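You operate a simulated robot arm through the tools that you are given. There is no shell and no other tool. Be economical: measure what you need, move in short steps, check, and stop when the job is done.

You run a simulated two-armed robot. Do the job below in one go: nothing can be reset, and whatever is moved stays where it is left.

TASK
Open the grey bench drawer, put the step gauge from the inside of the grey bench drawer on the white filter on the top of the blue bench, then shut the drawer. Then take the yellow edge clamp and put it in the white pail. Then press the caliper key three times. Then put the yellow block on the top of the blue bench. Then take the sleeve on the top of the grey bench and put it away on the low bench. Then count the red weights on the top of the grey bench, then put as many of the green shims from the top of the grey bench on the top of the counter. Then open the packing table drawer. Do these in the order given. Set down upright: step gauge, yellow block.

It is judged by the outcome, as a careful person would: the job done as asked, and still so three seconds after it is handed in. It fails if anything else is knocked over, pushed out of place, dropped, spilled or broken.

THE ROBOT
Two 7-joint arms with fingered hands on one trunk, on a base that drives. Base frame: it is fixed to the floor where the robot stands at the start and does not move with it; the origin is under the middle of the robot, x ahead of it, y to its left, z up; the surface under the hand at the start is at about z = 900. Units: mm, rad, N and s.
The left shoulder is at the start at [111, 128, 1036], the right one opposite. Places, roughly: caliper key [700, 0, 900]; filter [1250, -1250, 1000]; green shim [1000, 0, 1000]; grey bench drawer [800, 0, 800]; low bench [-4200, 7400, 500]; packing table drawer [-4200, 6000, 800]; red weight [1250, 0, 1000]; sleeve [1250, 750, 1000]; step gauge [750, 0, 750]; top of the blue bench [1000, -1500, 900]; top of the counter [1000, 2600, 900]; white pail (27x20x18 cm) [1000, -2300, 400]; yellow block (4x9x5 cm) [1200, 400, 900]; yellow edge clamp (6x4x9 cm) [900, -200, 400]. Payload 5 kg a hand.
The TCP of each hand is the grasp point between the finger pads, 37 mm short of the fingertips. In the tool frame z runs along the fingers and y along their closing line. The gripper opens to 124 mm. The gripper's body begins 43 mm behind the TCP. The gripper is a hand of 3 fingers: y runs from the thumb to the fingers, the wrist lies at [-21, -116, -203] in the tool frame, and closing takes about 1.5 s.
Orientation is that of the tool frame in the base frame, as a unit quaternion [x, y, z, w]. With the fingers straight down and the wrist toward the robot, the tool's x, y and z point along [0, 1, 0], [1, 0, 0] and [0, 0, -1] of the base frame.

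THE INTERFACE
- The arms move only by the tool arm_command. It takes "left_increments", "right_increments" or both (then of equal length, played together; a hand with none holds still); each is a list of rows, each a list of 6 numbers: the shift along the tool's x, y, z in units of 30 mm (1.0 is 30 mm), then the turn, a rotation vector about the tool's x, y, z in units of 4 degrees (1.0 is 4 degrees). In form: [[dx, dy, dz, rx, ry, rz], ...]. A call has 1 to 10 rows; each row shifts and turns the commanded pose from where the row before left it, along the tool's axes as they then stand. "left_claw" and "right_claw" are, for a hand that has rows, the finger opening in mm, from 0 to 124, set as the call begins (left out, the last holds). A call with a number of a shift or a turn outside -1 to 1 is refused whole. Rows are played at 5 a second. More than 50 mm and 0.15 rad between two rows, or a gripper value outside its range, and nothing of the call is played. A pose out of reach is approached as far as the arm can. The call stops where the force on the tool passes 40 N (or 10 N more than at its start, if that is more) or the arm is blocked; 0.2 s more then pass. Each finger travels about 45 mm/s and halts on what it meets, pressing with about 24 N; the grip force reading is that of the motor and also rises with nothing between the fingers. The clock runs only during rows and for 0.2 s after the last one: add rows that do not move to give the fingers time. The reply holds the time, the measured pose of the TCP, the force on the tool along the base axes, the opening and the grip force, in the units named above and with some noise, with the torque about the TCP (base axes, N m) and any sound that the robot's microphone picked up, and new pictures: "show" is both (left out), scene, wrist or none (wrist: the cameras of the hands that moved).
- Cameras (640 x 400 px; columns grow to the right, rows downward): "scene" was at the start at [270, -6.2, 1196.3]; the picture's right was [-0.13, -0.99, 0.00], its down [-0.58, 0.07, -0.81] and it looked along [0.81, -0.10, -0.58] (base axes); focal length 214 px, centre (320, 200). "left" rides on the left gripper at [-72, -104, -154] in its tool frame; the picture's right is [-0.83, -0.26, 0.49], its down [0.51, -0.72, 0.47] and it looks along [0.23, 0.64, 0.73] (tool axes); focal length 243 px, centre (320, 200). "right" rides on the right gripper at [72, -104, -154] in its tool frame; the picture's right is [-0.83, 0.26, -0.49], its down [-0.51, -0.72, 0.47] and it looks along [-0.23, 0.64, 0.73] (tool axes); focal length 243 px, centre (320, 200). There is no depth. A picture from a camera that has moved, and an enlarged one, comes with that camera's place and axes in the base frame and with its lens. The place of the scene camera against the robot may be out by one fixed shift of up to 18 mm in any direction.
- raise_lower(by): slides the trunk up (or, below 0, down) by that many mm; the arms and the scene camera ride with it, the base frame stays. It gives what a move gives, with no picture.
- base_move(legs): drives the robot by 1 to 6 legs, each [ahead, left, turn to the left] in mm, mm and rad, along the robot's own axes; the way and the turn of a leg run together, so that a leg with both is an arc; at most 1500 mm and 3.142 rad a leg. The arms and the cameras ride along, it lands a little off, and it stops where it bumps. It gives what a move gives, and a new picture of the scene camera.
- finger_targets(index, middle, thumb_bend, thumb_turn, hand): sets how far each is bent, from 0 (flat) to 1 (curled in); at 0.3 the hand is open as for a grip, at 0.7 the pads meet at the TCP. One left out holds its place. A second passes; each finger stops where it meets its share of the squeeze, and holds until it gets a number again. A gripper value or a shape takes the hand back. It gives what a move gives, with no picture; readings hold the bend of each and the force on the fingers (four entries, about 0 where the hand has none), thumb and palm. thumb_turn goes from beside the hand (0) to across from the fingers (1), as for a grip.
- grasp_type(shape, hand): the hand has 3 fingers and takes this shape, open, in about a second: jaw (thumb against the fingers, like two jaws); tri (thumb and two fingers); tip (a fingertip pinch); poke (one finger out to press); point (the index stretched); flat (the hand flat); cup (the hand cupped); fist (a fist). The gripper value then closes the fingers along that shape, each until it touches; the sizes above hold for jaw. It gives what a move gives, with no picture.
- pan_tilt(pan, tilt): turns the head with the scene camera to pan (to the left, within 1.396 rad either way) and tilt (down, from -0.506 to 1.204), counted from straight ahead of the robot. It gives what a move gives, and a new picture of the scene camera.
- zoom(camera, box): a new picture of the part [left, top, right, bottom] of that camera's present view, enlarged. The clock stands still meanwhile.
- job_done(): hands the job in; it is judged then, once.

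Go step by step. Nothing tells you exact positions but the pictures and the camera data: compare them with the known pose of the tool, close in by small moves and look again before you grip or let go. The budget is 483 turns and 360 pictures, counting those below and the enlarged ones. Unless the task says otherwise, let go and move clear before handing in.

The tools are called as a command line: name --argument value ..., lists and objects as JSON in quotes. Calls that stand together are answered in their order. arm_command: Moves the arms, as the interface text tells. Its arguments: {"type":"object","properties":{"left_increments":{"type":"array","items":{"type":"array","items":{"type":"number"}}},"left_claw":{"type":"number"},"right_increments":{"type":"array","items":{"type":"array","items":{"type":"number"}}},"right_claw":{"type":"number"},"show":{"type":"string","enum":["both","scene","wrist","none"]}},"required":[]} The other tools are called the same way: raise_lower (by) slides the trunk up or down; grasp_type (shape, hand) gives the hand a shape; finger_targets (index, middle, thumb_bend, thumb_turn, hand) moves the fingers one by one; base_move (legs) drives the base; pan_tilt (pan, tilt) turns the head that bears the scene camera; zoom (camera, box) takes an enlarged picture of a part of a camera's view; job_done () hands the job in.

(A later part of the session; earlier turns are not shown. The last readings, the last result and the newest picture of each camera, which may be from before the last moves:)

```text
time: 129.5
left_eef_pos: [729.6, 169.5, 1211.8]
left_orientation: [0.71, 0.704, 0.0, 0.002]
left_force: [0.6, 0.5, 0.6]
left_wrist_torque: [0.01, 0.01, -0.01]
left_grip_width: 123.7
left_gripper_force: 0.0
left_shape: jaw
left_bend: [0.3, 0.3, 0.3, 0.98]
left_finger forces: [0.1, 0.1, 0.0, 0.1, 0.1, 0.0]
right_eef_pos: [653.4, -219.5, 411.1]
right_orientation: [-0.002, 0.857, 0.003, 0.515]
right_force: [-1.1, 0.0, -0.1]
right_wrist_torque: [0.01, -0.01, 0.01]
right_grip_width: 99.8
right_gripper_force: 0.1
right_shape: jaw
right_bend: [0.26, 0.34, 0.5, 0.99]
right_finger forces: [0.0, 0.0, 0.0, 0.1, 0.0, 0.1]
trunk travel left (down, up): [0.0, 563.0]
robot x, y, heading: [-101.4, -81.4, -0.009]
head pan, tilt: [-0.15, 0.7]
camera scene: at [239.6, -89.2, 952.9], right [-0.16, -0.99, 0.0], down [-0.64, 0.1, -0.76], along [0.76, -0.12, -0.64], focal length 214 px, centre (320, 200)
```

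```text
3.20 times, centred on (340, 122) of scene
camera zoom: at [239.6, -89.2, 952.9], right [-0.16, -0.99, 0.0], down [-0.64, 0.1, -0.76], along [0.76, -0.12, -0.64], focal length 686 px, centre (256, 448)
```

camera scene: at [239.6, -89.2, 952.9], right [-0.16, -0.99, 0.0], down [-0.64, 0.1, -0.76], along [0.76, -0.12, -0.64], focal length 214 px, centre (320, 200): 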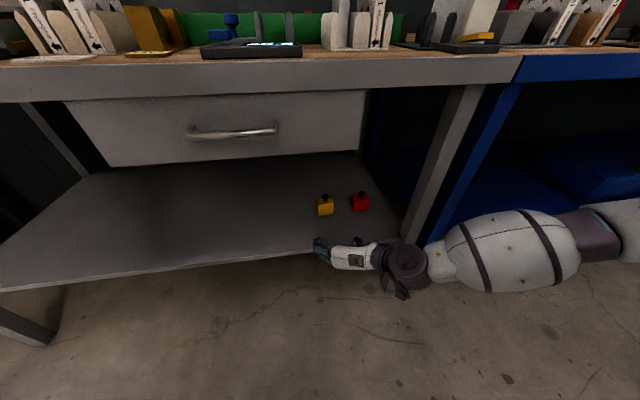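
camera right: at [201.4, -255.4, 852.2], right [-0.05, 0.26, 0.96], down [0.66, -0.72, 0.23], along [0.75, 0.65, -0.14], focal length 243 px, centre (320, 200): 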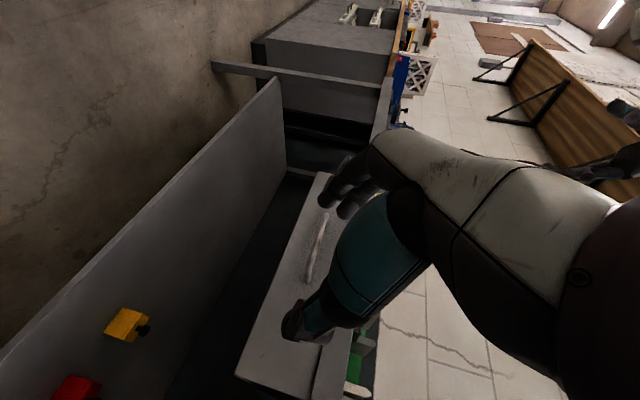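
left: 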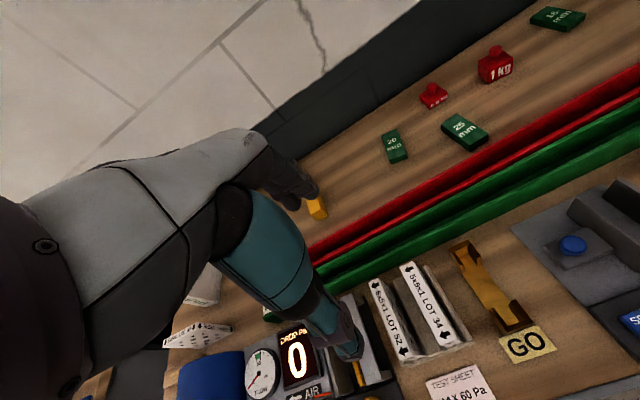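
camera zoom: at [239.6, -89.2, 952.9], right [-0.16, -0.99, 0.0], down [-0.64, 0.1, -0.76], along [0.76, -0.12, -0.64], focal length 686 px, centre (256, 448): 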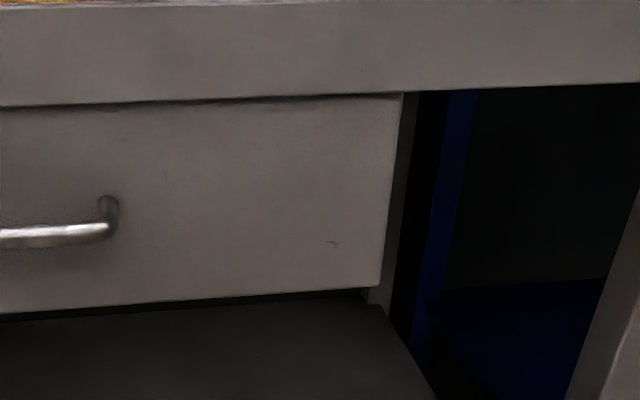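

Clamp confirmed at about [875, -212], base z 359. Advancing the hand in.

base_move --legs '[[120, 5, 0.009]]'

zoom --camera "scene" --box '[260, 180, 440, 300]'

zoom --camera "right" --box '[100, 150, 500, 400]'

```text
time: 130.8
left_eef_pos: [846.4, 183.4, 1213.0]
left_orientation: [0.706, 0.709, -0.001, 0.002]
left_force: [0.5, -0.1, -0.1]
left_wrist_torque: [-0.03, 0.03, 0.0]
left_grip_width: 124.0
left_gripper_force: 0.0
left_shape: jaw
left_bend: [0.3, 0.3, 0.3, 0.98]
left_finger forces: [0.1, 0.2, 0.1, 0.0, 0.0, 0.1]
right_eef_pos: [772.8, -206.7, 411.3]
right_orientation: [-0.007, 0.857, 0.005, 0.515]
right_force: [-0.4, 0.5, 0.8]
right_wrist_torque: [0.01, 0.0, 0.0]
right_grip_width: 100.1
right_gripper_force: 0.0
right_shape: jaw
right_bend: [0.26, 0.34, 0.5, 0.99]
right_finger forces: [0.1, 0.1, 0.1, 0.0, 0.0, 0.0]
trunk travel left (down, up): [0.0, 563.0]
robot x, y, heading: [17.5, -75.7, 0.002]
head pan, tilt: [-0.15, 0.7]
camera scene: at [358.2, -80.6, 952.9], right [-0.14, -0.99, 0.0], down [-0.64, 0.09, -0.76], along [0.76, -0.11, -0.64], focal length 214 px, centre (320, 200)
```

scene: 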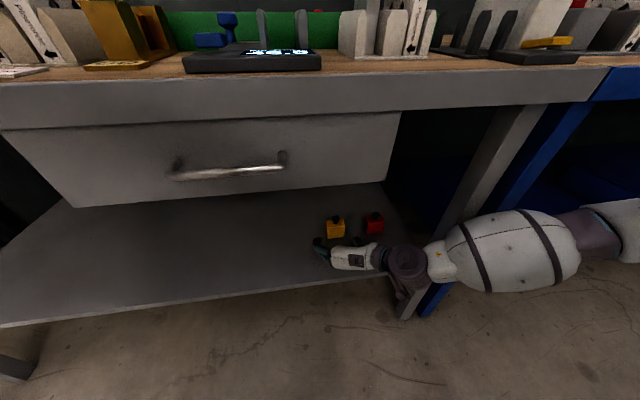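

```text
3.33 times, centred on (350, 240) of scene
camera zoom: at [358.2, -80.6, 952.9], right [-0.14, -0.99, 0.0], down [-0.64, 0.09, -0.76], along [0.76, -0.11, -0.64], focal length 715 px, centre (220, 67)
```

zoom: 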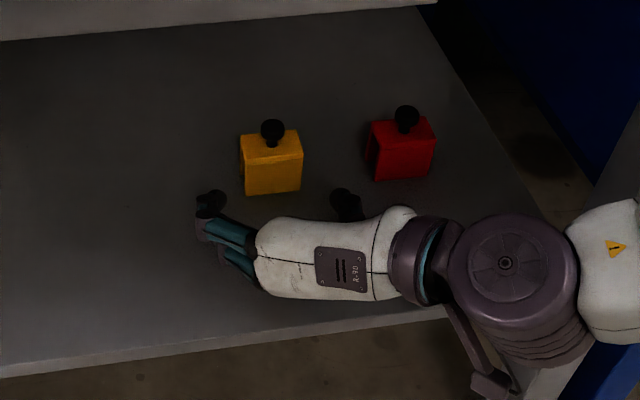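

```text
1.60 times, centred on (300, 275) of right
camera zoom: at [605.4, -314.6, 419.2], right [-0.05, 0.26, 0.96], down [0.67, -0.71, 0.23], along [0.74, 0.65, -0.14], focal length 388 px, centre (352, 80)
```

zoom: 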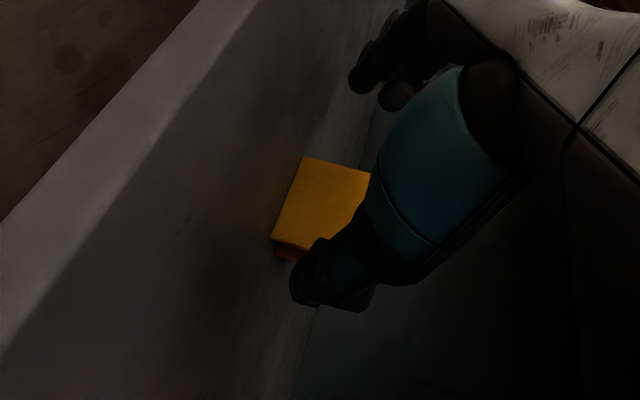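

Well aligned: clamp sits between thumb and fingers. Advancing about 92 mm.

arm_command --right_increments '[[-0.33, 0.04, 0.71, 0, 0, 0], [-0.33, 0.04, 0.71, 0, 0, 0], [-0.33, 0.04, 0.71, 0, 0, 0], [-0.33, 0.04, 0.71, 0, 0, 0]]' --show "none"

zoom --camera "scene" --box '[290, 180, 410, 280]'

zoom --camera "right" --box '[100, 150, 500, 400]'

```text
time: 132.0
left_eef_pos: [813.4, 178.7, 1213.2]
left_orientation: [0.709, 0.705, 0.0, 0.004]
left_force: [0.9, 0.8, -1.7]
left_wrist_torque: [-0.08, 0.05, 0.0]
left_grip_width: 123.8
left_gripper_force: 0.0
left_shape: jaw
left_bend: [0.3, 0.3, 0.3, 0.98]
left_finger forces: [0.0, 0.0, 0.0, 0.0, 0.1, 0.0]
right_eef_pos: [819.6, -205.6, 398.5]
right_orientation: [-0.008, 0.862, 0.003, 0.506]
right_force: [-0.1, 0.3, -0.4]
right_wrist_torque: [0.04, -0.01, 0.0]
right_grip_width: 99.9
right_gripper_force: 0.0
right_shape: jaw
right_bend: [0.26, 0.34, 0.5, 0.99]
right_finger forces: [0.0, 0.0, 0.0, 0.0, 0.1, 0.0]
trunk travel left (down, up): [0.0, 563.0]
robot x, y, heading: [-13.6, -74.6, -0.007]
head pan, tilt: [-0.15, 0.7]
stopped in row 4 (right hand): the arm was blocked; the commanded pose is now the measured one
```

```text
4.00 times, centred on (350, 230) of scene
camera zoom: at [323.3, -80.9, 954.5], right [-0.15, -0.99, 0.0], down [-0.63, 0.1, -0.77], along [0.76, -0.12, -0.64], focal length 858 px, centre (200, 80)
```

zoom: 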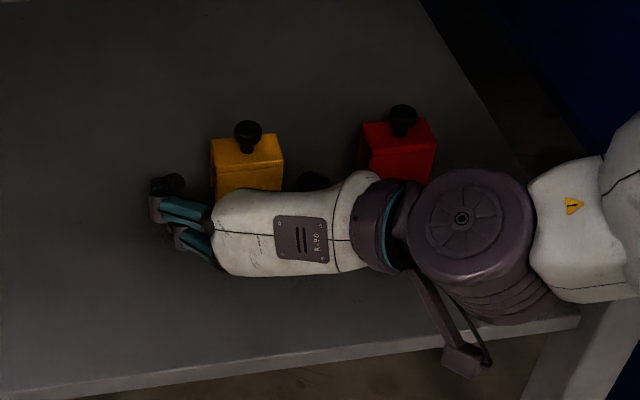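

```text
1.60 times, centred on (300, 275) of right
camera zoom: at [651.6, -312.5, 410.3], right [-0.03, 0.26, 0.96], down [0.67, -0.71, 0.21], along [0.74, 0.65, -0.16], focal length 388 px, centre (352, 80)
```

zoom: 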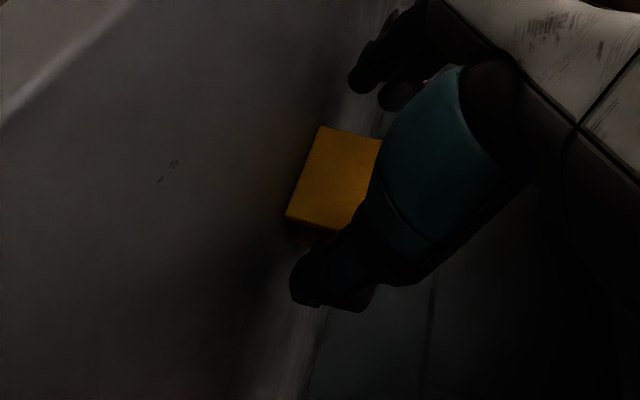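

The forearm seems to be pressing on the bench leg at the right, pushing the base back. I'll retreat and approach with the arm more stretched, so the elbow stays in.

base_move --legs '[[-180, 0, 0]]'

arm_command --right_increments '[[-0.47, 0, 0.88, 0, 0, 0], [-0.47, 0, 0.88, 0, 0, 0], [-0.47, 0, 0.88, 0, 0, 0], [-0.47, 0, 0.88, 0, 0, 0]]' --show "scene"

```text
time: 133.5
left_eef_pos: [633.3, 178.7, 1213.7]
left_orientation: [0.708, 0.706, 0.0, 0.003]
left_force: [-0.1, 0.2, 1.0]
left_wrist_torque: [0.04, -0.02, -0.01]
left_grip_width: 123.7
left_gripper_force: 0.1
left_shape: jaw
left_bend: [0.3, 0.3, 0.3, 0.98]
left_finger forces: [0.1, 0.1, 0.0, 0.0, 0.0, 0.0]
right_eef_pos: [640.6, -204.6, 394.7]
right_orientation: [-0.009, 0.863, 0.005, 0.504]
right_force: [0.5, 0.2, -0.2]
right_wrist_torque: [0.0, 0.03, 0.0]
right_grip_width: 100.0
right_gripper_force: 0.1
right_shape: jaw
right_bend: [0.26, 0.34, 0.5, 0.99]
right_finger forces: [0.0, 0.0, 0.0, 0.0, 0.1, 0.0]
trunk travel left (down, up): [0.0, 563.0]
robot x, y, heading: [-196.6, -72.9, 0.002]
head pan, tilt: [-0.15, 0.7]
camera scene: at [144.2, -82.7, 953.2], right [-0.15, -0.99, 0.0], down [-0.64, 0.1, -0.77], along [0.76, -0.12, -0.64], focal length 214 px, centre (320, 200)
```

scene: 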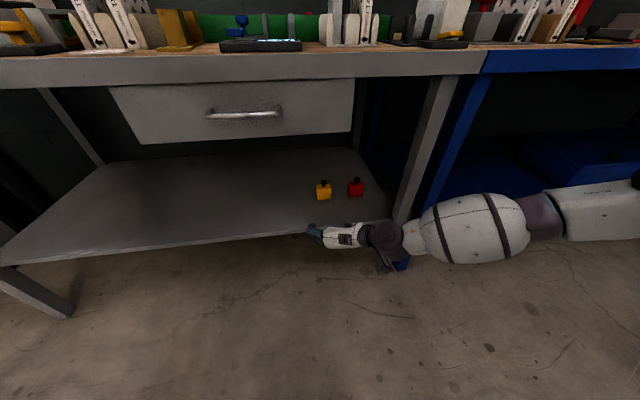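

```text
time: 134.5
left_eef_pos: [634.6, 178.7, 1213.0]
left_orientation: [0.709, 0.706, -0.001, 0.002]
left_force: [-0.8, 0.3, -0.1]
left_wrist_torque: [-0.01, 0.01, -0.02]
left_grip_width: 123.8
left_gripper_force: 0.0
left_shape: jaw
left_bend: [0.3, 0.3, 0.3, 0.98]
left_finger forces: [0.0, 0.0, 0.1, 0.0, 0.0, 0.1]
right_eef_pos: [758.8, -201.9, 391.7]
right_orientation: [-0.008, 0.864, 0.005, 0.504]
right_force: [-0.1, -1.0, 0.1]
right_wrist_torque: [0.0, 0.02, 0.03]
right_grip_width: 100.0
right_gripper_force: 0.0
right_shape: jaw
right_bend: [0.26, 0.34, 0.5, 0.99]
right_finger forces: [0.0, 0.0, 0.0, 0.0, 0.1, 0.0]
trunk travel left (down, up): [0.0, 563.0]
robot x, y, heading: [-196.4, -76.3, -0.004]
head pan, tilt: [-0.15, 0.7]
camera scene: at [145.0, -82.7, 953.0], right [-0.15, -0.99, 0.0], down [-0.64, 0.1, -0.76], along [0.76, -0.12, -0.64], focal length 214 px, centre (320, 200)
```

scene: 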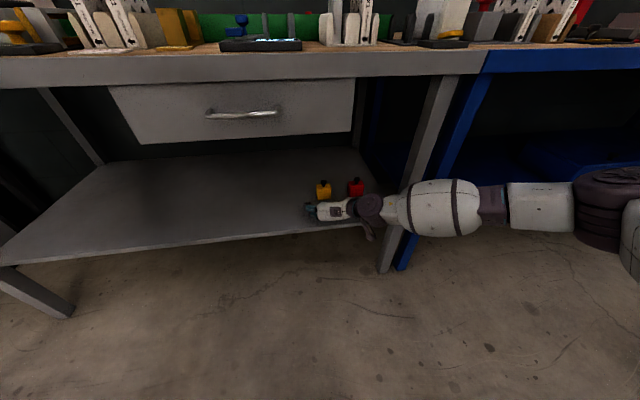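

The forearm still heads toward the leg. The left arm, mirrored, would keep its forearm on the free side, so I'll switch: back away, raise the right arm, and turn the left hand.

base_move --legs '[[-280, 0, 0]]'

arm_command --right_increments '[[-0.7, 0, -0.8, 0, 0, 0], [-0.7, 0, -0.8, 0, 0, 0], [-0.7, 0, -0.8, 0, 0, 0], [-0.7, 0, -0.8, 0, 0, 0], [-0.7, 0, -0.8, 0, 0, 0], [-0.7, 0, -0.8, 0, 0, 0], [-0.88, 0, -0.47, 0, 0, 0], [-0.88, 0, -0.47, 0, 0, 0], [-0.88, 0, -0.47, 0, 0, 0], [-0.88, 0, -0.47, 0, 0, 0]]' --left_increments '[[0, 0, 0, 0, 0, 1], [0, 0, 0, 0, 0, 1], [0, 0, 0, 0, 0, 1], [0, 0, 0, 0, 0, 1], [0, 0, 0, 0, 0, 1], [0, 0, 0, 0, 0, 1], [0, 0, 0, 0, 0, 1], [0, 0, 0, 0, 0, 1], [0, 0, 0, 0, 0, 1], [0, 0, 0, 0, 0, 1]]' --show "none"

arm_command --right_increments '[[-0.88, 0, -0.47, 0, 0, 0], [-0.88, 0, -0.47, 0, 0, 0], [-0.88, 0, -0.47, 0, 0, 0], [-0.88, 0, -0.47, 0, 0, 0], [-0.88, 0, -0.47, 0, 0, 0], [-0.88, 0, -0.47, 0, 0, 0], [-0.88, 0, -0.47, 0, 0, 0], [-0.88, 0, -0.47, 0, 0, 0], [-0.88, 0, -0.47, 0, 0, 0], [-0.88, 0, -0.47, 0, 0, 0]]' --left_increments '[[0, 0, 0, 0, 0, 1], [0, 0, 0, 0, 0, 1], [0, 0, 0, 0, 0, 1], [0, 0, 0, 0, 0, 1], [0, 0, 0, 0, 0, 1], [0, 0, 0, 0, 0, 1], [0, 0, 0, 0, 0, 1], [0, 0, 0, 0, 0, 1], [0, 0, 0, 0, 0, 1], [0, 0, 0, 0, 0, 1]]' --show "none"

arm_command --left_increments '[[0, 0, 0, 0, 0, 1], [0, 0, 0, 0, 0, 1], [0, 0, 0, 0, 0, 0.5], [0, 0, 0, 0, 1, 0], [0, 0, 0, 0, 1, 0], [0, 0, 0, 0, 1, 0], [0, 0, 0, 0, 1, 0], [0, 0, 0, 0, 1, 0], [0, 0, 0, 0, 1, 0], [0, 0, 0, 0, 1, 0]]' --show "both"

```text
time: 136.5
left_eef_pos: [354.1, 179.3, 1213.0]
left_orientation: [0.708, 0.706, 0.0, 0.003]
left_force: [-0.6, 0.7, 0.0]
left_wrist_torque: [-0.01, -0.02, 0.01]
left_grip_width: 123.7
left_gripper_force: 0.0
left_shape: jaw
left_bend: [0.3, 0.3, 0.3, 0.98]
left_finger forces: [0.0, 0.1, 0.0, 0.0, 0.0, 0.0]
right_eef_pos: [480.5, -201.2, 392.4]
right_orientation: [-0.007, 0.863, 0.004, 0.505]
right_force: [1.0, -0.4, 0.4]
right_wrist_torque: [0.04, 0.0, -0.03]
right_grip_width: 100.0
right_gripper_force: 0.1
right_shape: jaw
right_bend: [0.26, 0.34, 0.5, 0.99]
right_finger forces: [0.1, 0.0, 0.0, 0.0, 0.1, 0.0]
trunk travel left (down, up): [0.0, 563.0]
robot x, y, heading: [-476.0, -73.5, -0.004]
head pan, tilt: [-0.15, 0.7]
camera scene: at [-134.8, -82.3, 953.2], right [-0.15, -0.99, 0.0], down [-0.64, 0.1, -0.77], along [0.76, -0.12, -0.64], focal length 214 px, centre (320, 200)
```

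scene: 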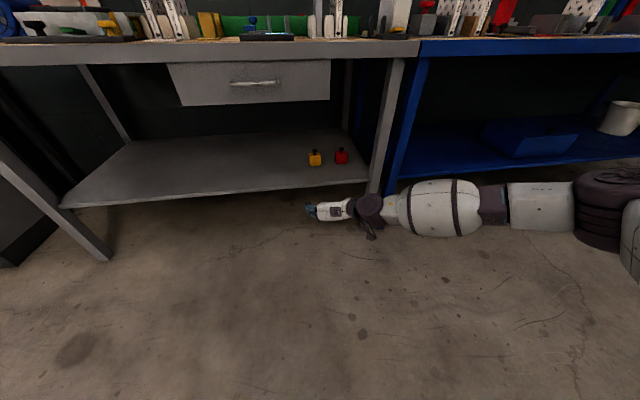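

```text
time: 138.7
left_eef_pos: [354.3, 179.4, 1213.5]
left_orientation: [0.907, 0.42, 0.001, 0.002]
left_force: [-1.1, -0.2, 0.4]
left_wrist_torque: [0.0, -0.05, -0.01]
left_grip_width: 123.7
left_gripper_force: 0.0
left_shape: jaw
left_bend: [0.3, 0.3, 0.3, 0.98]
left_finger forces: [0.0, 0.1, 0.0, 0.0, 0.1, 0.1]
right_eef_pos: [419.1, -201.6, 691.4]
right_orientation: [-0.008, 0.863, 0.004, 0.505]
right_force: [0.0, 0.8, 0.4]
right_wrist_torque: [-0.01, 0.03, 0.0]
right_grip_width: 100.2
right_gripper_force: 0.1
right_shape: jaw
right_bend: [0.26, 0.34, 0.5, 0.99]
right_finger forces: [0.0, 0.1, 0.1, 0.1, 0.0, 0.1]
trunk travel left (down, up): [0.0, 563.0]
robot x, y, heading: [-473.5, -74.1, -0.003]
head pan, tilt: [-0.15, 0.7]
```

```text
time: 140.9
left_eef_pos: [346.2, 169.6, 1188.5]
left_orientation: [0.996, 0.086, 0.002, 0.004]
left_force: [0.2, -0.8, -0.5]
left_wrist_torque: [0.0, -0.04, 0.0]
left_grip_width: 123.6
left_gripper_force: 0.0
left_shape: jaw
left_bend: [0.3, 0.3, 0.3, 0.98]
left_finger forces: [0.0, 0.0, 0.0, 0.1, 0.0, 0.1]
left hand out of reach, approached as far as the arm can: row 7, 8, 9, 10
right_eef_pos: [424.6, -202.2, 991.3]
right_orientation: [-0.008, 0.864, 0.004, 0.504]
right_force: [0.1, -0.1, -1.0]
right_wrist_torque: [-0.02, -0.03, 0.0]
right_grip_width: 100.0
right_gripper_force: 0.1
right_shape: jaw
right_bend: [0.26, 0.34, 0.5, 0.99]
right_finger forces: [0.1, 0.1, 0.1, 0.0, 0.1, 0.1]
trunk travel left (down, up): [0.0, 563.0]
robot x, y, heading: [-475.7, -73.4, -0.005]
head pan, tilt: [-0.15, 0.7]
```

```text
time: 143.1
left_eef_pos: [339.2, 161.2, 1165.5]
left_orientation: [0.97, -0.001, 0.243, 0.002]
left_force: [0.6, -0.2, -0.6]
left_wrist_torque: [-0.01, -0.01, 0.01]
left_grip_width: 123.6
left_gripper_force: 0.1
left_shape: jaw
left_bend: [0.3, 0.3, 0.3, 0.98]
left_finger forces: [0.1, 0.0, 0.0, 0.0, 0.0, 0.1]
left hand out of reach, approached as far as the arm can: row 1, 2, 3
right_eef_pos: [425.1, -203.4, 990.5]
right_orientation: [-0.009, 0.864, 0.005, 0.504]
right_force: [-0.5, 0.2, 0.8]
right_wrist_torque: [0.05, -0.02, 0.03]
right_grip_width: 99.7
right_gripper_force: 0.1
right_shape: jaw
right_bend: [0.26, 0.34, 0.5, 0.99]
right_finger forces: [0.0, 0.1, 0.0, 0.1, 0.1, 0.0]
trunk travel left (down, up): [0.0, 563.0]
robot x, y, heading: [-477.8, -75.6, 0.0]
head pan, tilt: [-0.15, 0.7]
camera scene: at [-134.4, -82.1, 953.1], right [-0.15, -0.99, 0.0], down [-0.64, 0.1, -0.76], along [0.76, -0.12, -0.64], focal length 214 px, centre (320, 200)
camera left: at [202.2, 266.1, 1265.0], right [-0.5, 0.26, -0.83], down [0.67, 0.72, -0.18], along [0.55, -0.64, -0.53], focal length 243 px, centre (320, 200)
```

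scene: 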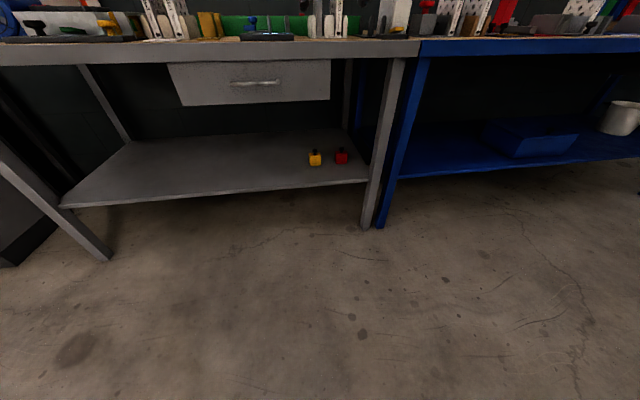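
left: 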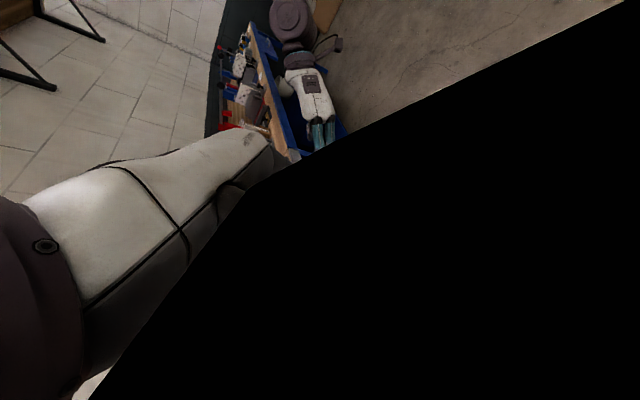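

arm_command --left_increments '[[0, 0, 0, 0, 1, 0], [0, 0, 0, 0, 1, 0], [0, 0, 0, 0, 1, 0], [0, 0, 0, 0, 1, 0], [0, 0, 0, 0, 1, 0], [0, 0, 0, 0, 1, 0], [0, 0, 0, 0, 1, 0], [0, 0, 0, 0, 1, 0], [0, 0, 0, 0, 0.5, 0]]' --left_claw 100 --show "wrist"

```text
time: 145.1
left_eef_pos: [338.5, 161.1, 1164.2]
left_orientation: [0.856, -0.001, 0.516, 0.002]
left_force: [-0.9, 0.5, 0.2]
left_wrist_torque: [-0.02, -0.03, 0.0]
left_grip_width: 100.2
left_gripper_force: 0.1
left_shape: jaw
left_bend: [0.26, 0.34, 0.49, 0.99]
left_finger forces: [0.0, 0.0, 0.0, 0.0, 0.0, 0.1]
right_eef_pos: [425.6, -202.2, 989.8]
right_orientation: [-0.008, 0.863, 0.004, 0.504]
right_force: [-0.3, -0.1, -0.2]
right_wrist_torque: [0.02, -0.01, -0.02]
right_grip_width: 100.2
right_gripper_force: 0.0
right_shape: jaw
right_bend: [0.26, 0.34, 0.5, 0.99]
right_finger forces: [0.0, 0.1, 0.0, 0.1, 0.1, 0.0]
trunk travel left (down, up): [0.0, 563.0]
robot x, y, heading: [-476.3, -72.2, -0.001]
head pan, tilt: [-0.15, 0.7]
camera left: at [168.8, 266.2, 1171.6], right [0.05, 0.26, -0.96], down [0.66, 0.72, 0.23], along [0.75, -0.64, -0.13], focal length 243 px, centre (320, 200)
```

left: 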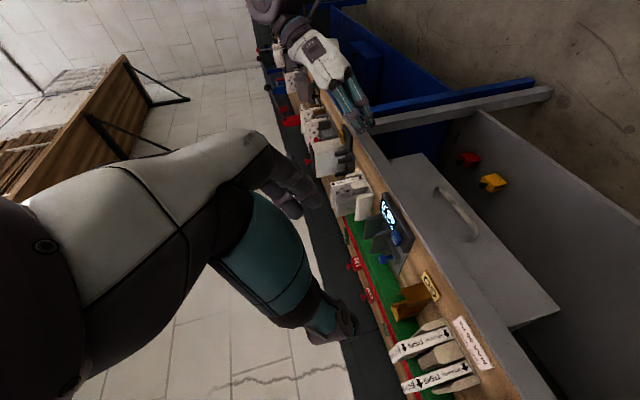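

arm_command --left_increments '[[-0.88, 0, 0.47, 0, 0, 0], [-0.88, 0, 0.47, 0, 0, 0], [-0.88, 0, 0.47, 0, 0, 0], [-0.88, 0, 0.47, 0, 0, 0], [-0.88, 0, 0.47, 0, 0, 0], [-0.88, 0, 0.47, 0, 0, 0], [-0.88, 0, 0.47, 0, 0, 0], [-0.88, 0, 0.47, 0, 0, 0], [-0.88, 0, 0.47, 0, 0, 0], [-0.88, 0, 0.47, 0, 0, 0]]' --show "none"

arm_command --left_increments '[[-0.88, 0, 0.47, 0, 0, 0], [-0.88, 0, 0.47, 0, 0, 0], [-0.88, 0, 0.47, 0, 0, 0], [-0.88, 0, 0.47, 0, 0, 0], [-0.88, 0, 0.47, 0, 0, 0], [-0.88, 0, 0.47, 0, 0, 0], [-0.88, 0, 0.47, 0, 0, 0], [-0.88, 0, 0.47, 0, 0, 0], [-0.88, 0, 0.47, 0, 0, 0], [-0.88, 0, 0.47, 0, 0, 0]]' --show "none"

arm_command --left_increments '[[-0.88, 0, 0.47, 0, 0, 0], [-0.88, 0, 0.47, 0, 0, 0], [-0.88, 0, 0.47, 0, 0, 0], [-0.88, 0, 0.47, 0, 0, 0], [-0.88, 0, 0.47, 0, 0, 0]]' --show "scene"

```text
time: 147.3
left_eef_pos: [340.8, 158.9, 866.6]
left_orientation: [0.856, 0.0, 0.516, 0.002]
left_force: [-0.5, 0.4, -0.8]
left_wrist_torque: [0.0, 0.02, 0.0]
left_grip_width: 100.2
left_gripper_force: 0.1
left_shape: jaw
left_bend: [0.26, 0.34, 0.49, 0.99]
left_finger forces: [0.1, 0.0, 0.0, 0.0, 0.0, 0.1]
right_eef_pos: [425.4, -202.1, 990.2]
right_orientation: [-0.008, 0.863, 0.004, 0.504]
right_force: [0.1, -1.0, 0.3]
right_wrist_torque: [0.03, 0.0, 0.02]
right_grip_width: 99.9
right_gripper_force: 0.1
right_shape: jaw
right_bend: [0.26, 0.34, 0.5, 0.99]
right_finger forces: [0.0, 0.1, 0.0, 0.0, 0.0, 0.0]
trunk travel left (down, up): [0.0, 563.0]
robot x, y, heading: [-470.8, -74.0, 0.001]
head pan, tilt: [-0.15, 0.7]
```

```text
time: 149.5
left_eef_pos: [341.6, 159.6, 566.3]
left_orientation: [0.856, -0.001, 0.516, 0.002]
left_force: [0.3, -0.8, 0.2]
left_wrist_torque: [-0.02, 0.01, -0.01]
left_grip_width: 99.9
left_gripper_force: 0.1
left_shape: jaw
left_bend: [0.26, 0.34, 0.49, 0.99]
left_finger forces: [0.1, 0.0, 0.0, 0.1, 0.0, 0.0]
right_eef_pos: [425.6, -202.7, 990.6]
right_orientation: [-0.009, 0.864, 0.004, 0.504]
right_force: [1.1, 0.1, 0.4]
right_wrist_torque: [0.02, 0.03, 0.01]
right_grip_width: 100.1
right_gripper_force: 0.1
right_shape: jaw
right_bend: [0.26, 0.34, 0.5, 0.99]
right_finger forces: [0.0, 0.1, 0.1, 0.1, 0.1, 0.1]
trunk travel left (down, up): [0.0, 563.0]
robot x, y, heading: [-476.3, -72.9, 0.003]
head pan, tilt: [-0.15, 0.7]
```

```text
time: 150.7
left_eef_pos: [343.0, 158.1, 417.4]
left_orientation: [0.856, -0.001, 0.516, 0.002]
left_force: [-0.3, 0.5, -0.1]
left_wrist_torque: [0.02, -0.02, 0.0]
left_grip_width: 100.5
left_gripper_force: 0.2
left_shape: jaw
left_bend: [0.26, 0.34, 0.49, 0.99]
left_finger forces: [0.1, 0.0, 0.0, 0.0, 0.1, 0.1]
right_eef_pos: [426.1, -202.6, 991.1]
right_orientation: [-0.008, 0.863, 0.005, 0.505]
right_force: [0.4, 0.0, -0.8]
right_wrist_torque: [-0.02, 0.02, -0.03]
right_grip_width: 100.1
right_gripper_force: 0.0
right_shape: jaw
right_bend: [0.26, 0.34, 0.5, 0.99]
right_finger forces: [0.0, 0.0, 0.0, 0.0, 0.0, 0.1]
trunk travel left (down, up): [0.0, 563.0]
robot x, y, heading: [-472.3, -76.2, -0.004]
head pan, tilt: [-0.15, 0.7]
camera scene: at [-134.1, -82.2, 953.0], right [-0.15, -0.99, 0.0], down [-0.64, 0.1, -0.76], along [0.76, -0.12, -0.64], focal length 214 px, centre (320, 200)
```

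scene: 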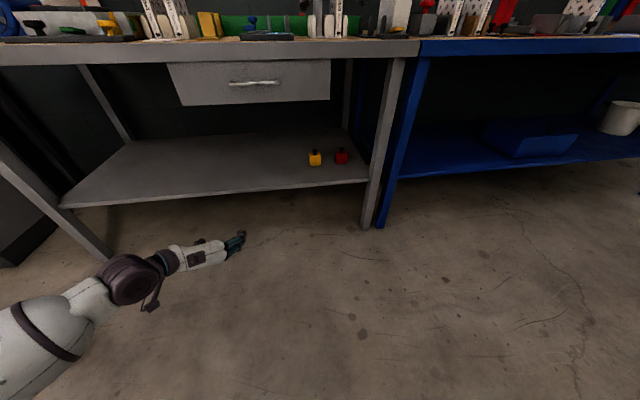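

I'll raise and pull back the right arm so it clears the bench items, then shift right to line up the left hand.

arm_command --right_increments '[[-0.65, 0, -0.75, 0, 0, 0], [-0.65, 0, -0.75, 0, 0, 0], [-0.65, 0, -0.75, 0, 0, 0], [-0.65, 0, -0.75, 0, 0, 0], [-0.65, 0, -0.75, 0, 0, 0], [-0.65, 0, -0.75, 0, 0, 0], [-0.88, 0, -0.47, 0, 0, 0], [-0.88, 0, -0.47, 0, 0, 0], [-0.88, 0, -0.47, 0, 0, 0], [-0.88, 0, -0.47, 0, 0, 0]]' --show "none"

base_move --legs '[[0, -372, 0], [280, 0, 0]]'

zoom --camera "left" --box '[0, 0, 640, 400]'

```text
time: 152.9
left_eef_pos: [342.8, 158.3, 417.0]
left_orientation: [0.857, -0.002, 0.515, 0.002]
left_force: [0.5, 0.1, -0.1]
left_wrist_torque: [-0.03, -0.03, -0.01]
left_grip_width: 100.2
left_gripper_force: 0.0
left_shape: jaw
left_bend: [0.26, 0.34, 0.49, 0.99]
left_finger forces: [0.0, 0.0, 0.0, 0.1, 0.0, 0.0]
right_eef_pos: [368.5, -203.0, 1278.5]
right_orientation: [-0.007, 0.864, 0.004, 0.504]
right_force: [-0.3, -0.4, -0.1]
right_wrist_torque: [-0.02, 0.04, 0.01]
right_grip_width: 100.0
right_gripper_force: 0.0
right_shape: jaw
right_bend: [0.26, 0.34, 0.5, 0.99]
right_finger forces: [0.1, 0.0, 0.1, 0.1, 0.0, 0.1]
trunk travel left (down, up): [0.0, 563.0]
robot x, y, heading: [-475.4, -73.1, -0.004]
head pan, tilt: [-0.15, 0.7]
```

```text
time: 158.2
left_eef_pos: [626.0, -217.2, 417.9]
left_orientation: [0.857, -0.002, 0.516, 0.003]
left_force: [-0.4, -0.1, 0.2]
left_wrist_torque: [-0.03, -0.01, 0.03]
left_grip_width: 100.1
left_gripper_force: 0.1
left_shape: jaw
left_bend: [0.26, 0.34, 0.49, 0.99]
left_finger forces: [0.0, 0.0, 0.0, 0.0, 0.0, 0.1]
right_eef_pos: [650.6, -578.1, 1278.5]
right_orientation: [-0.007, 0.863, 0.004, 0.505]
right_force: [1.1, -0.5, -1.0]
right_wrist_torque: [-0.01, 0.02, 0.06]
right_grip_width: 100.3
right_gripper_force: 0.1
right_shape: jaw
right_bend: [0.26, 0.34, 0.5, 0.99]
right_finger forces: [0.0, 0.1, 0.0, 0.0, 0.0, 0.0]
trunk travel left (down, up): [0.0, 563.0]
robot x, y, heading: [-190.8, -447.5, -0.003]
head pan, tilt: [-0.15, 0.7]
camera scene: at [148.5, -456.1, 952.9], right [-0.15, -0.99, 0.0], down [-0.64, 0.1, -0.76], along [0.76, -0.12, -0.64], focal length 214 px, centre (320, 200)
```

scene: 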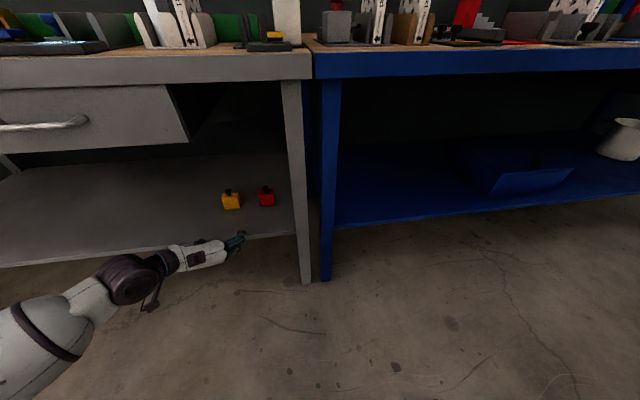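

```text
1.00 times, centred on (320, 200) of left (not enlarged: the box is as wide or as high as the picture)
camera zoom: at [456.4, -110.9, 424.4], right [0.05, 0.26, -0.96], down [0.66, 0.72, 0.23], along [0.75, -0.65, -0.14], focal length 243 px, centre (320, 200)
```

zoom: 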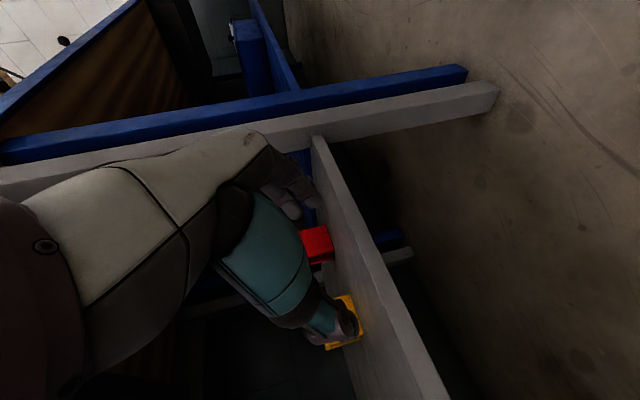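

base_move --legs '[[140, 0, 0]]'

zoom --camera "scene" --box '[140, 170, 320, 290]'

zoom --camera "left" --box '[180, 200, 480, 400]'

```text
time: 159.6
left_eef_pos: [767.2, -216.8, 416.6]
left_orientation: [0.856, -0.001, 0.516, 0.002]
left_force: [0.2, 0.2, -0.4]
left_wrist_torque: [0.01, 0.0, 0.01]
left_grip_width: 99.9
left_gripper_force: 0.0
left_shape: jaw
left_bend: [0.26, 0.34, 0.49, 0.99]
left_finger forces: [0.1, 0.0, 0.0, 0.0, 0.1, 0.0]
right_eef_pos: [792.8, -578.5, 1278.9]
right_orientation: [-0.007, 0.864, 0.004, 0.504]
right_force: [0.4, 0.1, 0.1]
right_wrist_torque: [0.01, 0.03, 0.03]
right_grip_width: 100.1
right_gripper_force: 0.1
right_shape: jaw
right_bend: [0.26, 0.34, 0.5, 0.99]
right_finger forces: [0.0, 0.1, 0.1, 0.0, 0.0, 0.0]
trunk travel left (down, up): [0.0, 563.0]
robot x, y, heading: [-50.8, -447.7, -0.001]
head pan, tilt: [-0.15, 0.7]
camera scene: at [290.0, -456.4, 952.8], right [-0.15, -0.99, 0.0], down [-0.64, 0.1, -0.76], along [0.76, -0.12, -0.64], focal length 214 px, centre (320, 200)
```

scene: 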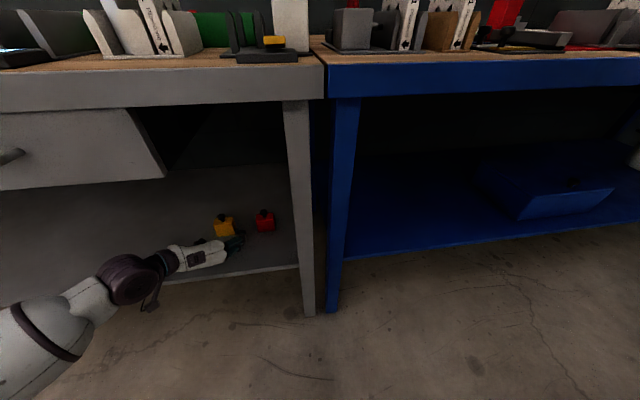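

```text
3.33 times, centred on (230, 230) of scene
camera zoom: at [290.0, -456.4, 952.8], right [-0.15, -0.99, 0.0], down [-0.64, 0.1, -0.76], along [0.76, -0.12, -0.64], focal length 715 px, centre (620, 100)
```

zoom: 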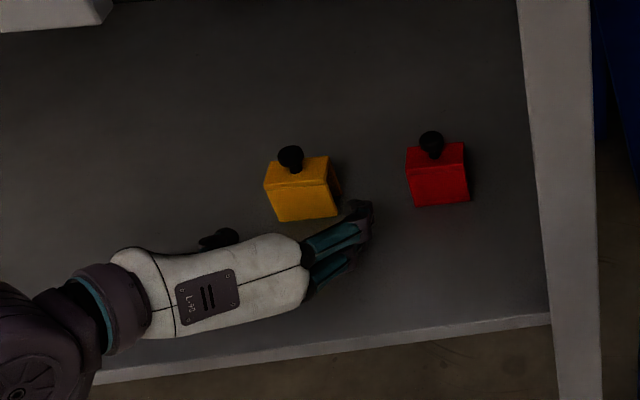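

```text
2.00 times, centred on (330, 300) of left
camera zoom: at [597.5, -111.0, 424.2], right [0.05, 0.26, -0.96], down [0.66, 0.72, 0.23], along [0.75, -0.65, -0.14], focal length 485 px, centre (300, 0)
```

zoom: 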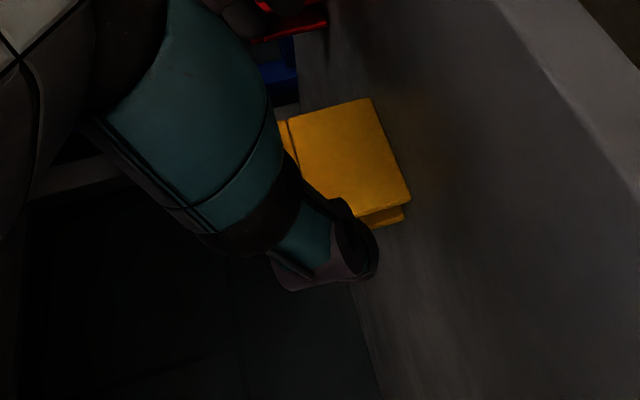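

arm_command --left_increments '[[0.31, -0.07, 0.73, 0, 0, 0], [0.31, -0.07, 0.73, 0, 0, 0], [0.31, -0.07, 0.73, 0, 0, 0], [0.31, -0.07, 0.73, 0, 0, 0]]' --show "none"

zoom --camera "scene" --box '[140, 170, 320, 290]'

zoom --camera "left" --box '[180, 200, 480, 400]'

```text
time: 160.6
left_eef_pos: [863.0, -208.8, 408.4]
left_orientation: [0.857, -0.001, 0.516, 0.003]
left_force: [-0.5, 0.4, 0.4]
left_wrist_torque: [0.01, 0.04, 0.0]
left_grip_width: 100.4
left_gripper_force: 0.1
left_shape: jaw
left_bend: [0.26, 0.34, 0.49, 0.99]
left_finger forces: [0.0, 0.0, 0.0, 0.0, 0.0, 0.0]
right_eef_pos: [792.6, -579.0, 1277.4]
right_orientation: [-0.007, 0.864, 0.004, 0.504]
right_force: [-0.1, -0.4, -0.6]
right_wrist_torque: [0.02, -0.02, 0.01]
right_grip_width: 100.1
right_gripper_force: 0.0
right_shape: jaw
right_bend: [0.26, 0.34, 0.5, 0.99]
right_finger forces: [0.0, 0.0, 0.0, 0.0, 0.0, 0.0]
trunk travel left (down, up): [0.0, 563.0]
robot x, y, heading: [-54.1, -447.3, -0.002]
head pan, tilt: [-0.15, 0.7]
```

```text
3.33 times, centred on (230, 230) of scene
camera zoom: at [289.8, -456.5, 952.9], right [-0.15, -0.99, 0.0], down [-0.64, 0.1, -0.76], along [0.76, -0.12, -0.64], focal length 715 px, centre (620, 100)
```

zoom: 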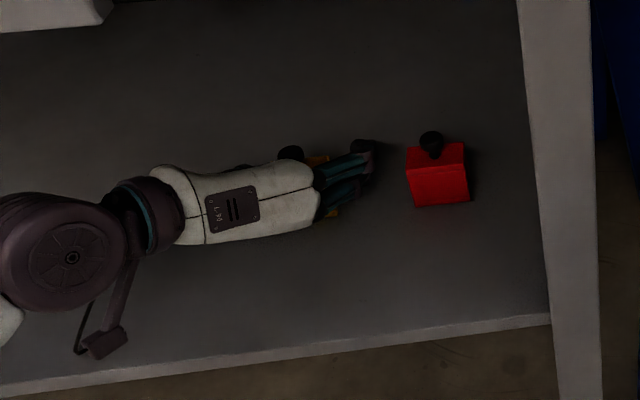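

```text
2.00 times, centred on (330, 300) of left
camera zoom: at [693.6, -102.8, 416.3], right [0.05, 0.26, -0.96], down [0.66, 0.72, 0.23], along [0.75, -0.65, -0.14], focal length 485 px, centre (300, 0)
```

zoom: 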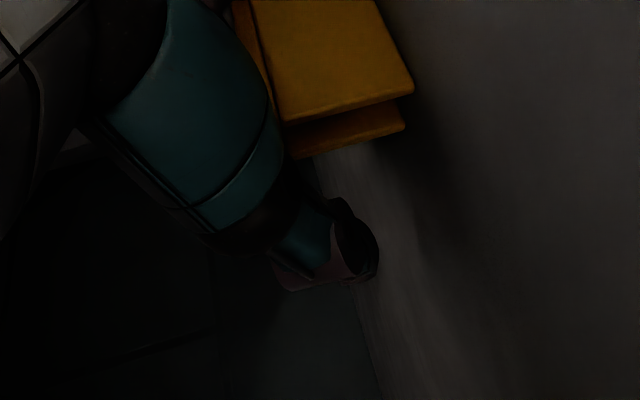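

Clamp is between the fingers. Closing.

arm_command --left_increments '[[0, 0, 0, 0, 0, 0], [0, 0, 0, 0, 0, 0], [0, 0, 0, 0, 0, 0], [0, 0, 0, 0, 0, 0], [0, 0, 0, 0, 0, 0], [0, 0, 0, 0, 0, 0], [0, 0, 0, 0, 0, 0], [0, 0, 0, 0, 0, 0]]' --left_claw 0 --show "none"

zoom --camera "left" --box '[180, 200, 480, 400]'

```text
time: 162.4
left_eef_pos: [862.0, -208.7, 409.6]
left_orientation: [0.857, -0.002, 0.515, 0.003]
left_force: [1.0, -1.0, 1.7]
left_wrist_torque: [0.01, -0.01, 0.02]
left_grip_width: 43.4
left_gripper_force: 24.3
left_shape: jaw
left_bend: [0.74, 0.62, 0.73, 1.0]
left_finger forces: [12.5, 7.3, 0.0, 0.0, 19.7, 0.0]
right_eef_pos: [790.7, -578.7, 1277.4]
right_orientation: [-0.007, 0.863, 0.004, 0.505]
right_force: [-0.8, 0.1, -0.2]
right_wrist_torque: [0.01, -0.02, 0.01]
right_grip_width: 99.9
right_gripper_force: 0.1
right_shape: jaw
right_bend: [0.26, 0.34, 0.5, 0.99]
right_finger forces: [0.1, 0.1, 0.1, 0.0, 0.0, 0.0]
trunk travel left (down, up): [0.0, 563.0]
robot x, y, heading: [-49.6, -448.8, -0.003]
head pan, tilt: [-0.15, 0.7]
```

```text
2.00 times, centred on (330, 300) of left
camera zoom: at [693.3, -102.9, 416.8], right [0.05, 0.26, -0.96], down [0.66, 0.72, 0.23], along [0.75, -0.65, -0.13], focal length 485 px, centre (300, 0)
```

zoom: 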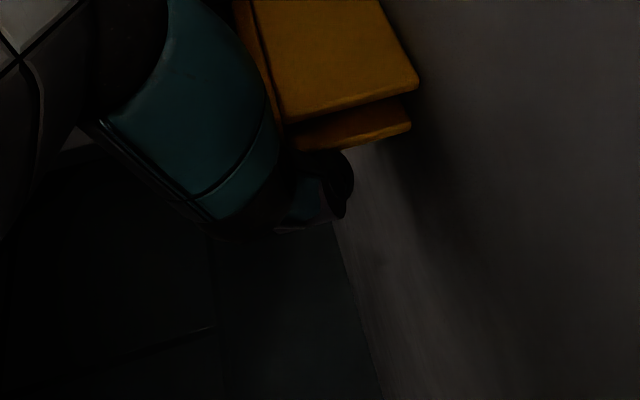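

Contact on all fingers. Lifting a little to check the hold.

arm_command --left_increments '[[0.44, 0, -0.24, 0, 0, 0], [0.44, 0, -0.24, 0, 0, 0], [0.44, 0, -0.24, 0, 0, 0], [0.44, 0, -0.24, 0, 0, 0]]' --show "wrist"

zoom --camera "scene" --box '[140, 150, 320, 270]'

```text
time: 163.4
left_eef_pos: [862.7, -208.0, 470.6]
left_orientation: [0.856, -0.002, 0.517, 0.003]
left_force: [0.1, -0.3, -1.1]
left_wrist_torque: [0.02, -0.04, -0.04]
left_grip_width: 43.3
left_gripper_force: 24.1
left_shape: jaw
left_bend: [0.74, 0.62, 0.73, 1.0]
left_finger forces: [12.3, 7.5, 0.0, 0.1, 19.7, 0.1]
right_eef_pos: [792.0, -579.0, 1278.2]
right_orientation: [-0.007, 0.863, 0.004, 0.504]
right_force: [0.4, -1.2, 0.4]
right_wrist_torque: [-0.01, -0.03, 0.03]
right_grip_width: 100.3
right_gripper_force: 0.0
right_shape: jaw
right_bend: [0.26, 0.34, 0.5, 0.99]
right_finger forces: [0.0, 0.0, 0.0, 0.0, 0.0, 0.0]
trunk travel left (down, up): [0.0, 563.0]
robot x, y, heading: [-50.0, -447.9, -0.005]
head pan, tilt: [-0.15, 0.7]
camera left: at [692.4, -102.5, 477.3], right [0.05, 0.26, -0.96], down [0.66, 0.72, 0.23], along [0.75, -0.65, -0.13], focal length 243 px, centre (320, 200)
```

left: 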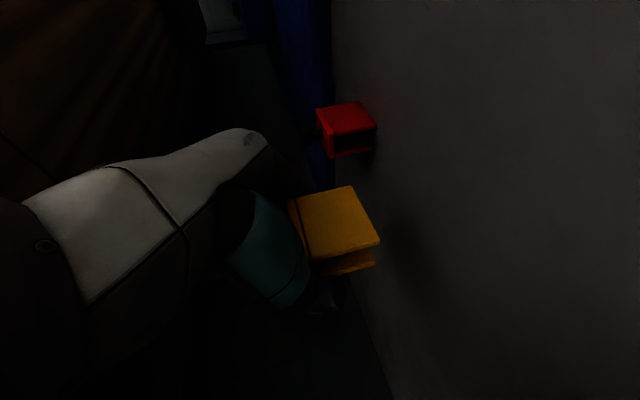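

```text
3.33 times, centred on (230, 210) of scene
camera zoom: at [289.4, -456.5, 953.1], right [-0.15, -0.99, 0.0], down [-0.64, 0.1, -0.76], along [0.76, -0.12, -0.64], focal length 715 px, centre (620, 167)
```

zoom: 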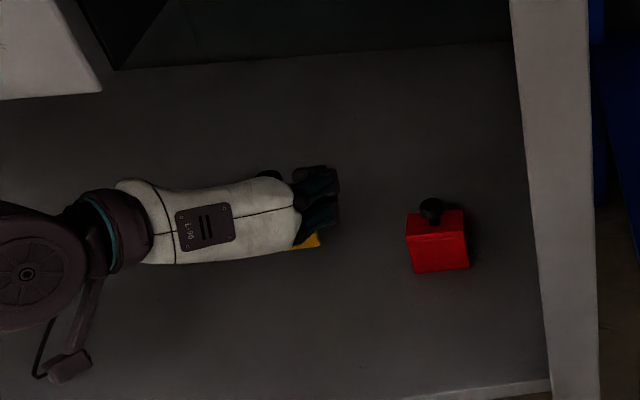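

The clamp is held. Backing out and driving right toward the white pail.

base_move --legs '[[-420, 0, 0], [0, -1350, 0]]'

pan_tilt --pan -0.3 --tilt 0.5

```text
time: 177.5
left_eef_pos: [429.2, -1553.1, 470.9]
left_orientation: [0.856, -0.005, 0.517, 0.006]
left_force: [0.3, -0.6, -0.4]
left_wrist_torque: [-0.02, 0.02, 0.02]
left_grip_width: 43.7
left_gripper_force: 24.4
left_shape: jaw
left_bend: [0.74, 0.62, 0.73, 1.0]
left_finger forces: [12.3, 7.3, 0.1, 0.1, 19.7, 0.1]
right_eef_pos: [354.3, -1922.4, 1277.4]
right_orientation: [-0.003, 0.863, 0.002, 0.504]
right_force: [0.0, -0.1, 0.4]
right_wrist_torque: [0.01, 0.04, -0.01]
right_grip_width: 100.0
right_gripper_force: 0.1
right_shape: jaw
right_bend: [0.26, 0.34, 0.5, 0.99]
right_finger forces: [0.0, 0.0, 0.0, 0.1, 0.0, 0.0]
trunk travel left (down, up): [0.0, 563.0]
robot x, y, heading: [-486.7, -1780.3, -0.019]
head pan, tilt: [-0.15, 0.7]
camera scene: at [-146.2, -1795.9, 953.0], right [-0.16, -0.99, 0.0], down [-0.64, 0.11, -0.76], along [0.75, -0.12, -0.64], focal length 214 px, centre (320, 200)
```

scene: 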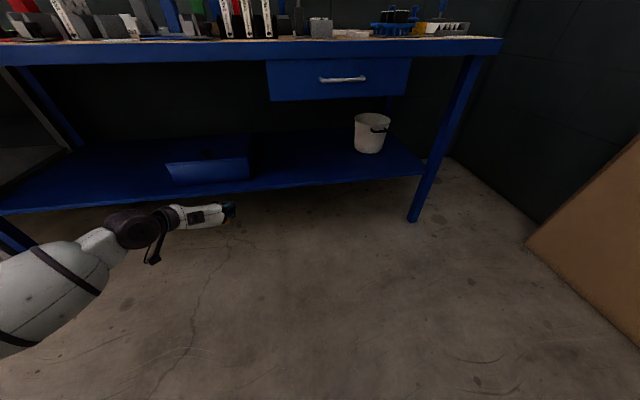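

```text
time: 178.3
left_eef_pos: [428.5, -1552.8, 470.0]
left_orientation: [0.857, -0.006, 0.516, 0.005]
left_force: [0.6, -0.8, -0.6]
left_wrist_torque: [0.0, -0.01, 0.01]
left_grip_width: 43.4
left_gripper_force: 24.3
left_shape: jaw
left_bend: [0.74, 0.62, 0.73, 1.0]
left_finger forces: [12.4, 7.3, 0.1, 0.1, 19.6, 0.0]
right_eef_pos: [355.5, -1924.1, 1278.8]
right_orientation: [-0.001, 0.864, 0.001, 0.504]
right_force: [0.1, 0.0, -0.9]
right_wrist_torque: [-0.01, 0.05, 0.04]
right_grip_width: 100.0
right_gripper_force: 0.1
right_shape: jaw
right_bend: [0.26, 0.34, 0.5, 0.99]
right_finger forces: [0.0, 0.1, 0.0, 0.0, 0.0, 0.0]
trunk travel left (down, up): [0.0, 563.0]
robot x, y, heading: [-487.0, -1781.3, -0.011]
head pan, tilt: [-0.3, 0.499]
camera scene: at [-143.5, -1810.1, 970.7], right [-0.31, -0.95, 0.0], down [-0.46, 0.15, -0.88], along [0.83, -0.27, -0.48], focal length 214 px, centre (320, 200)
```

scene: 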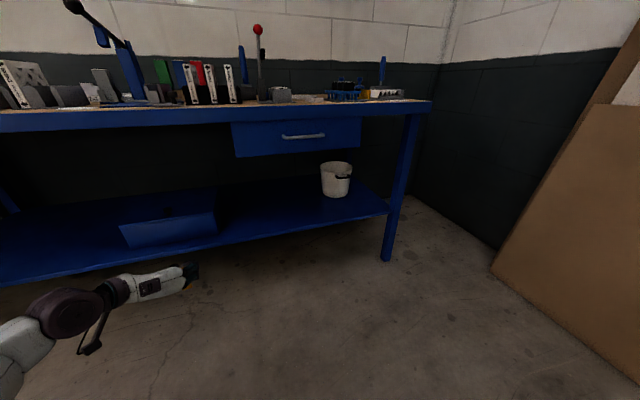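

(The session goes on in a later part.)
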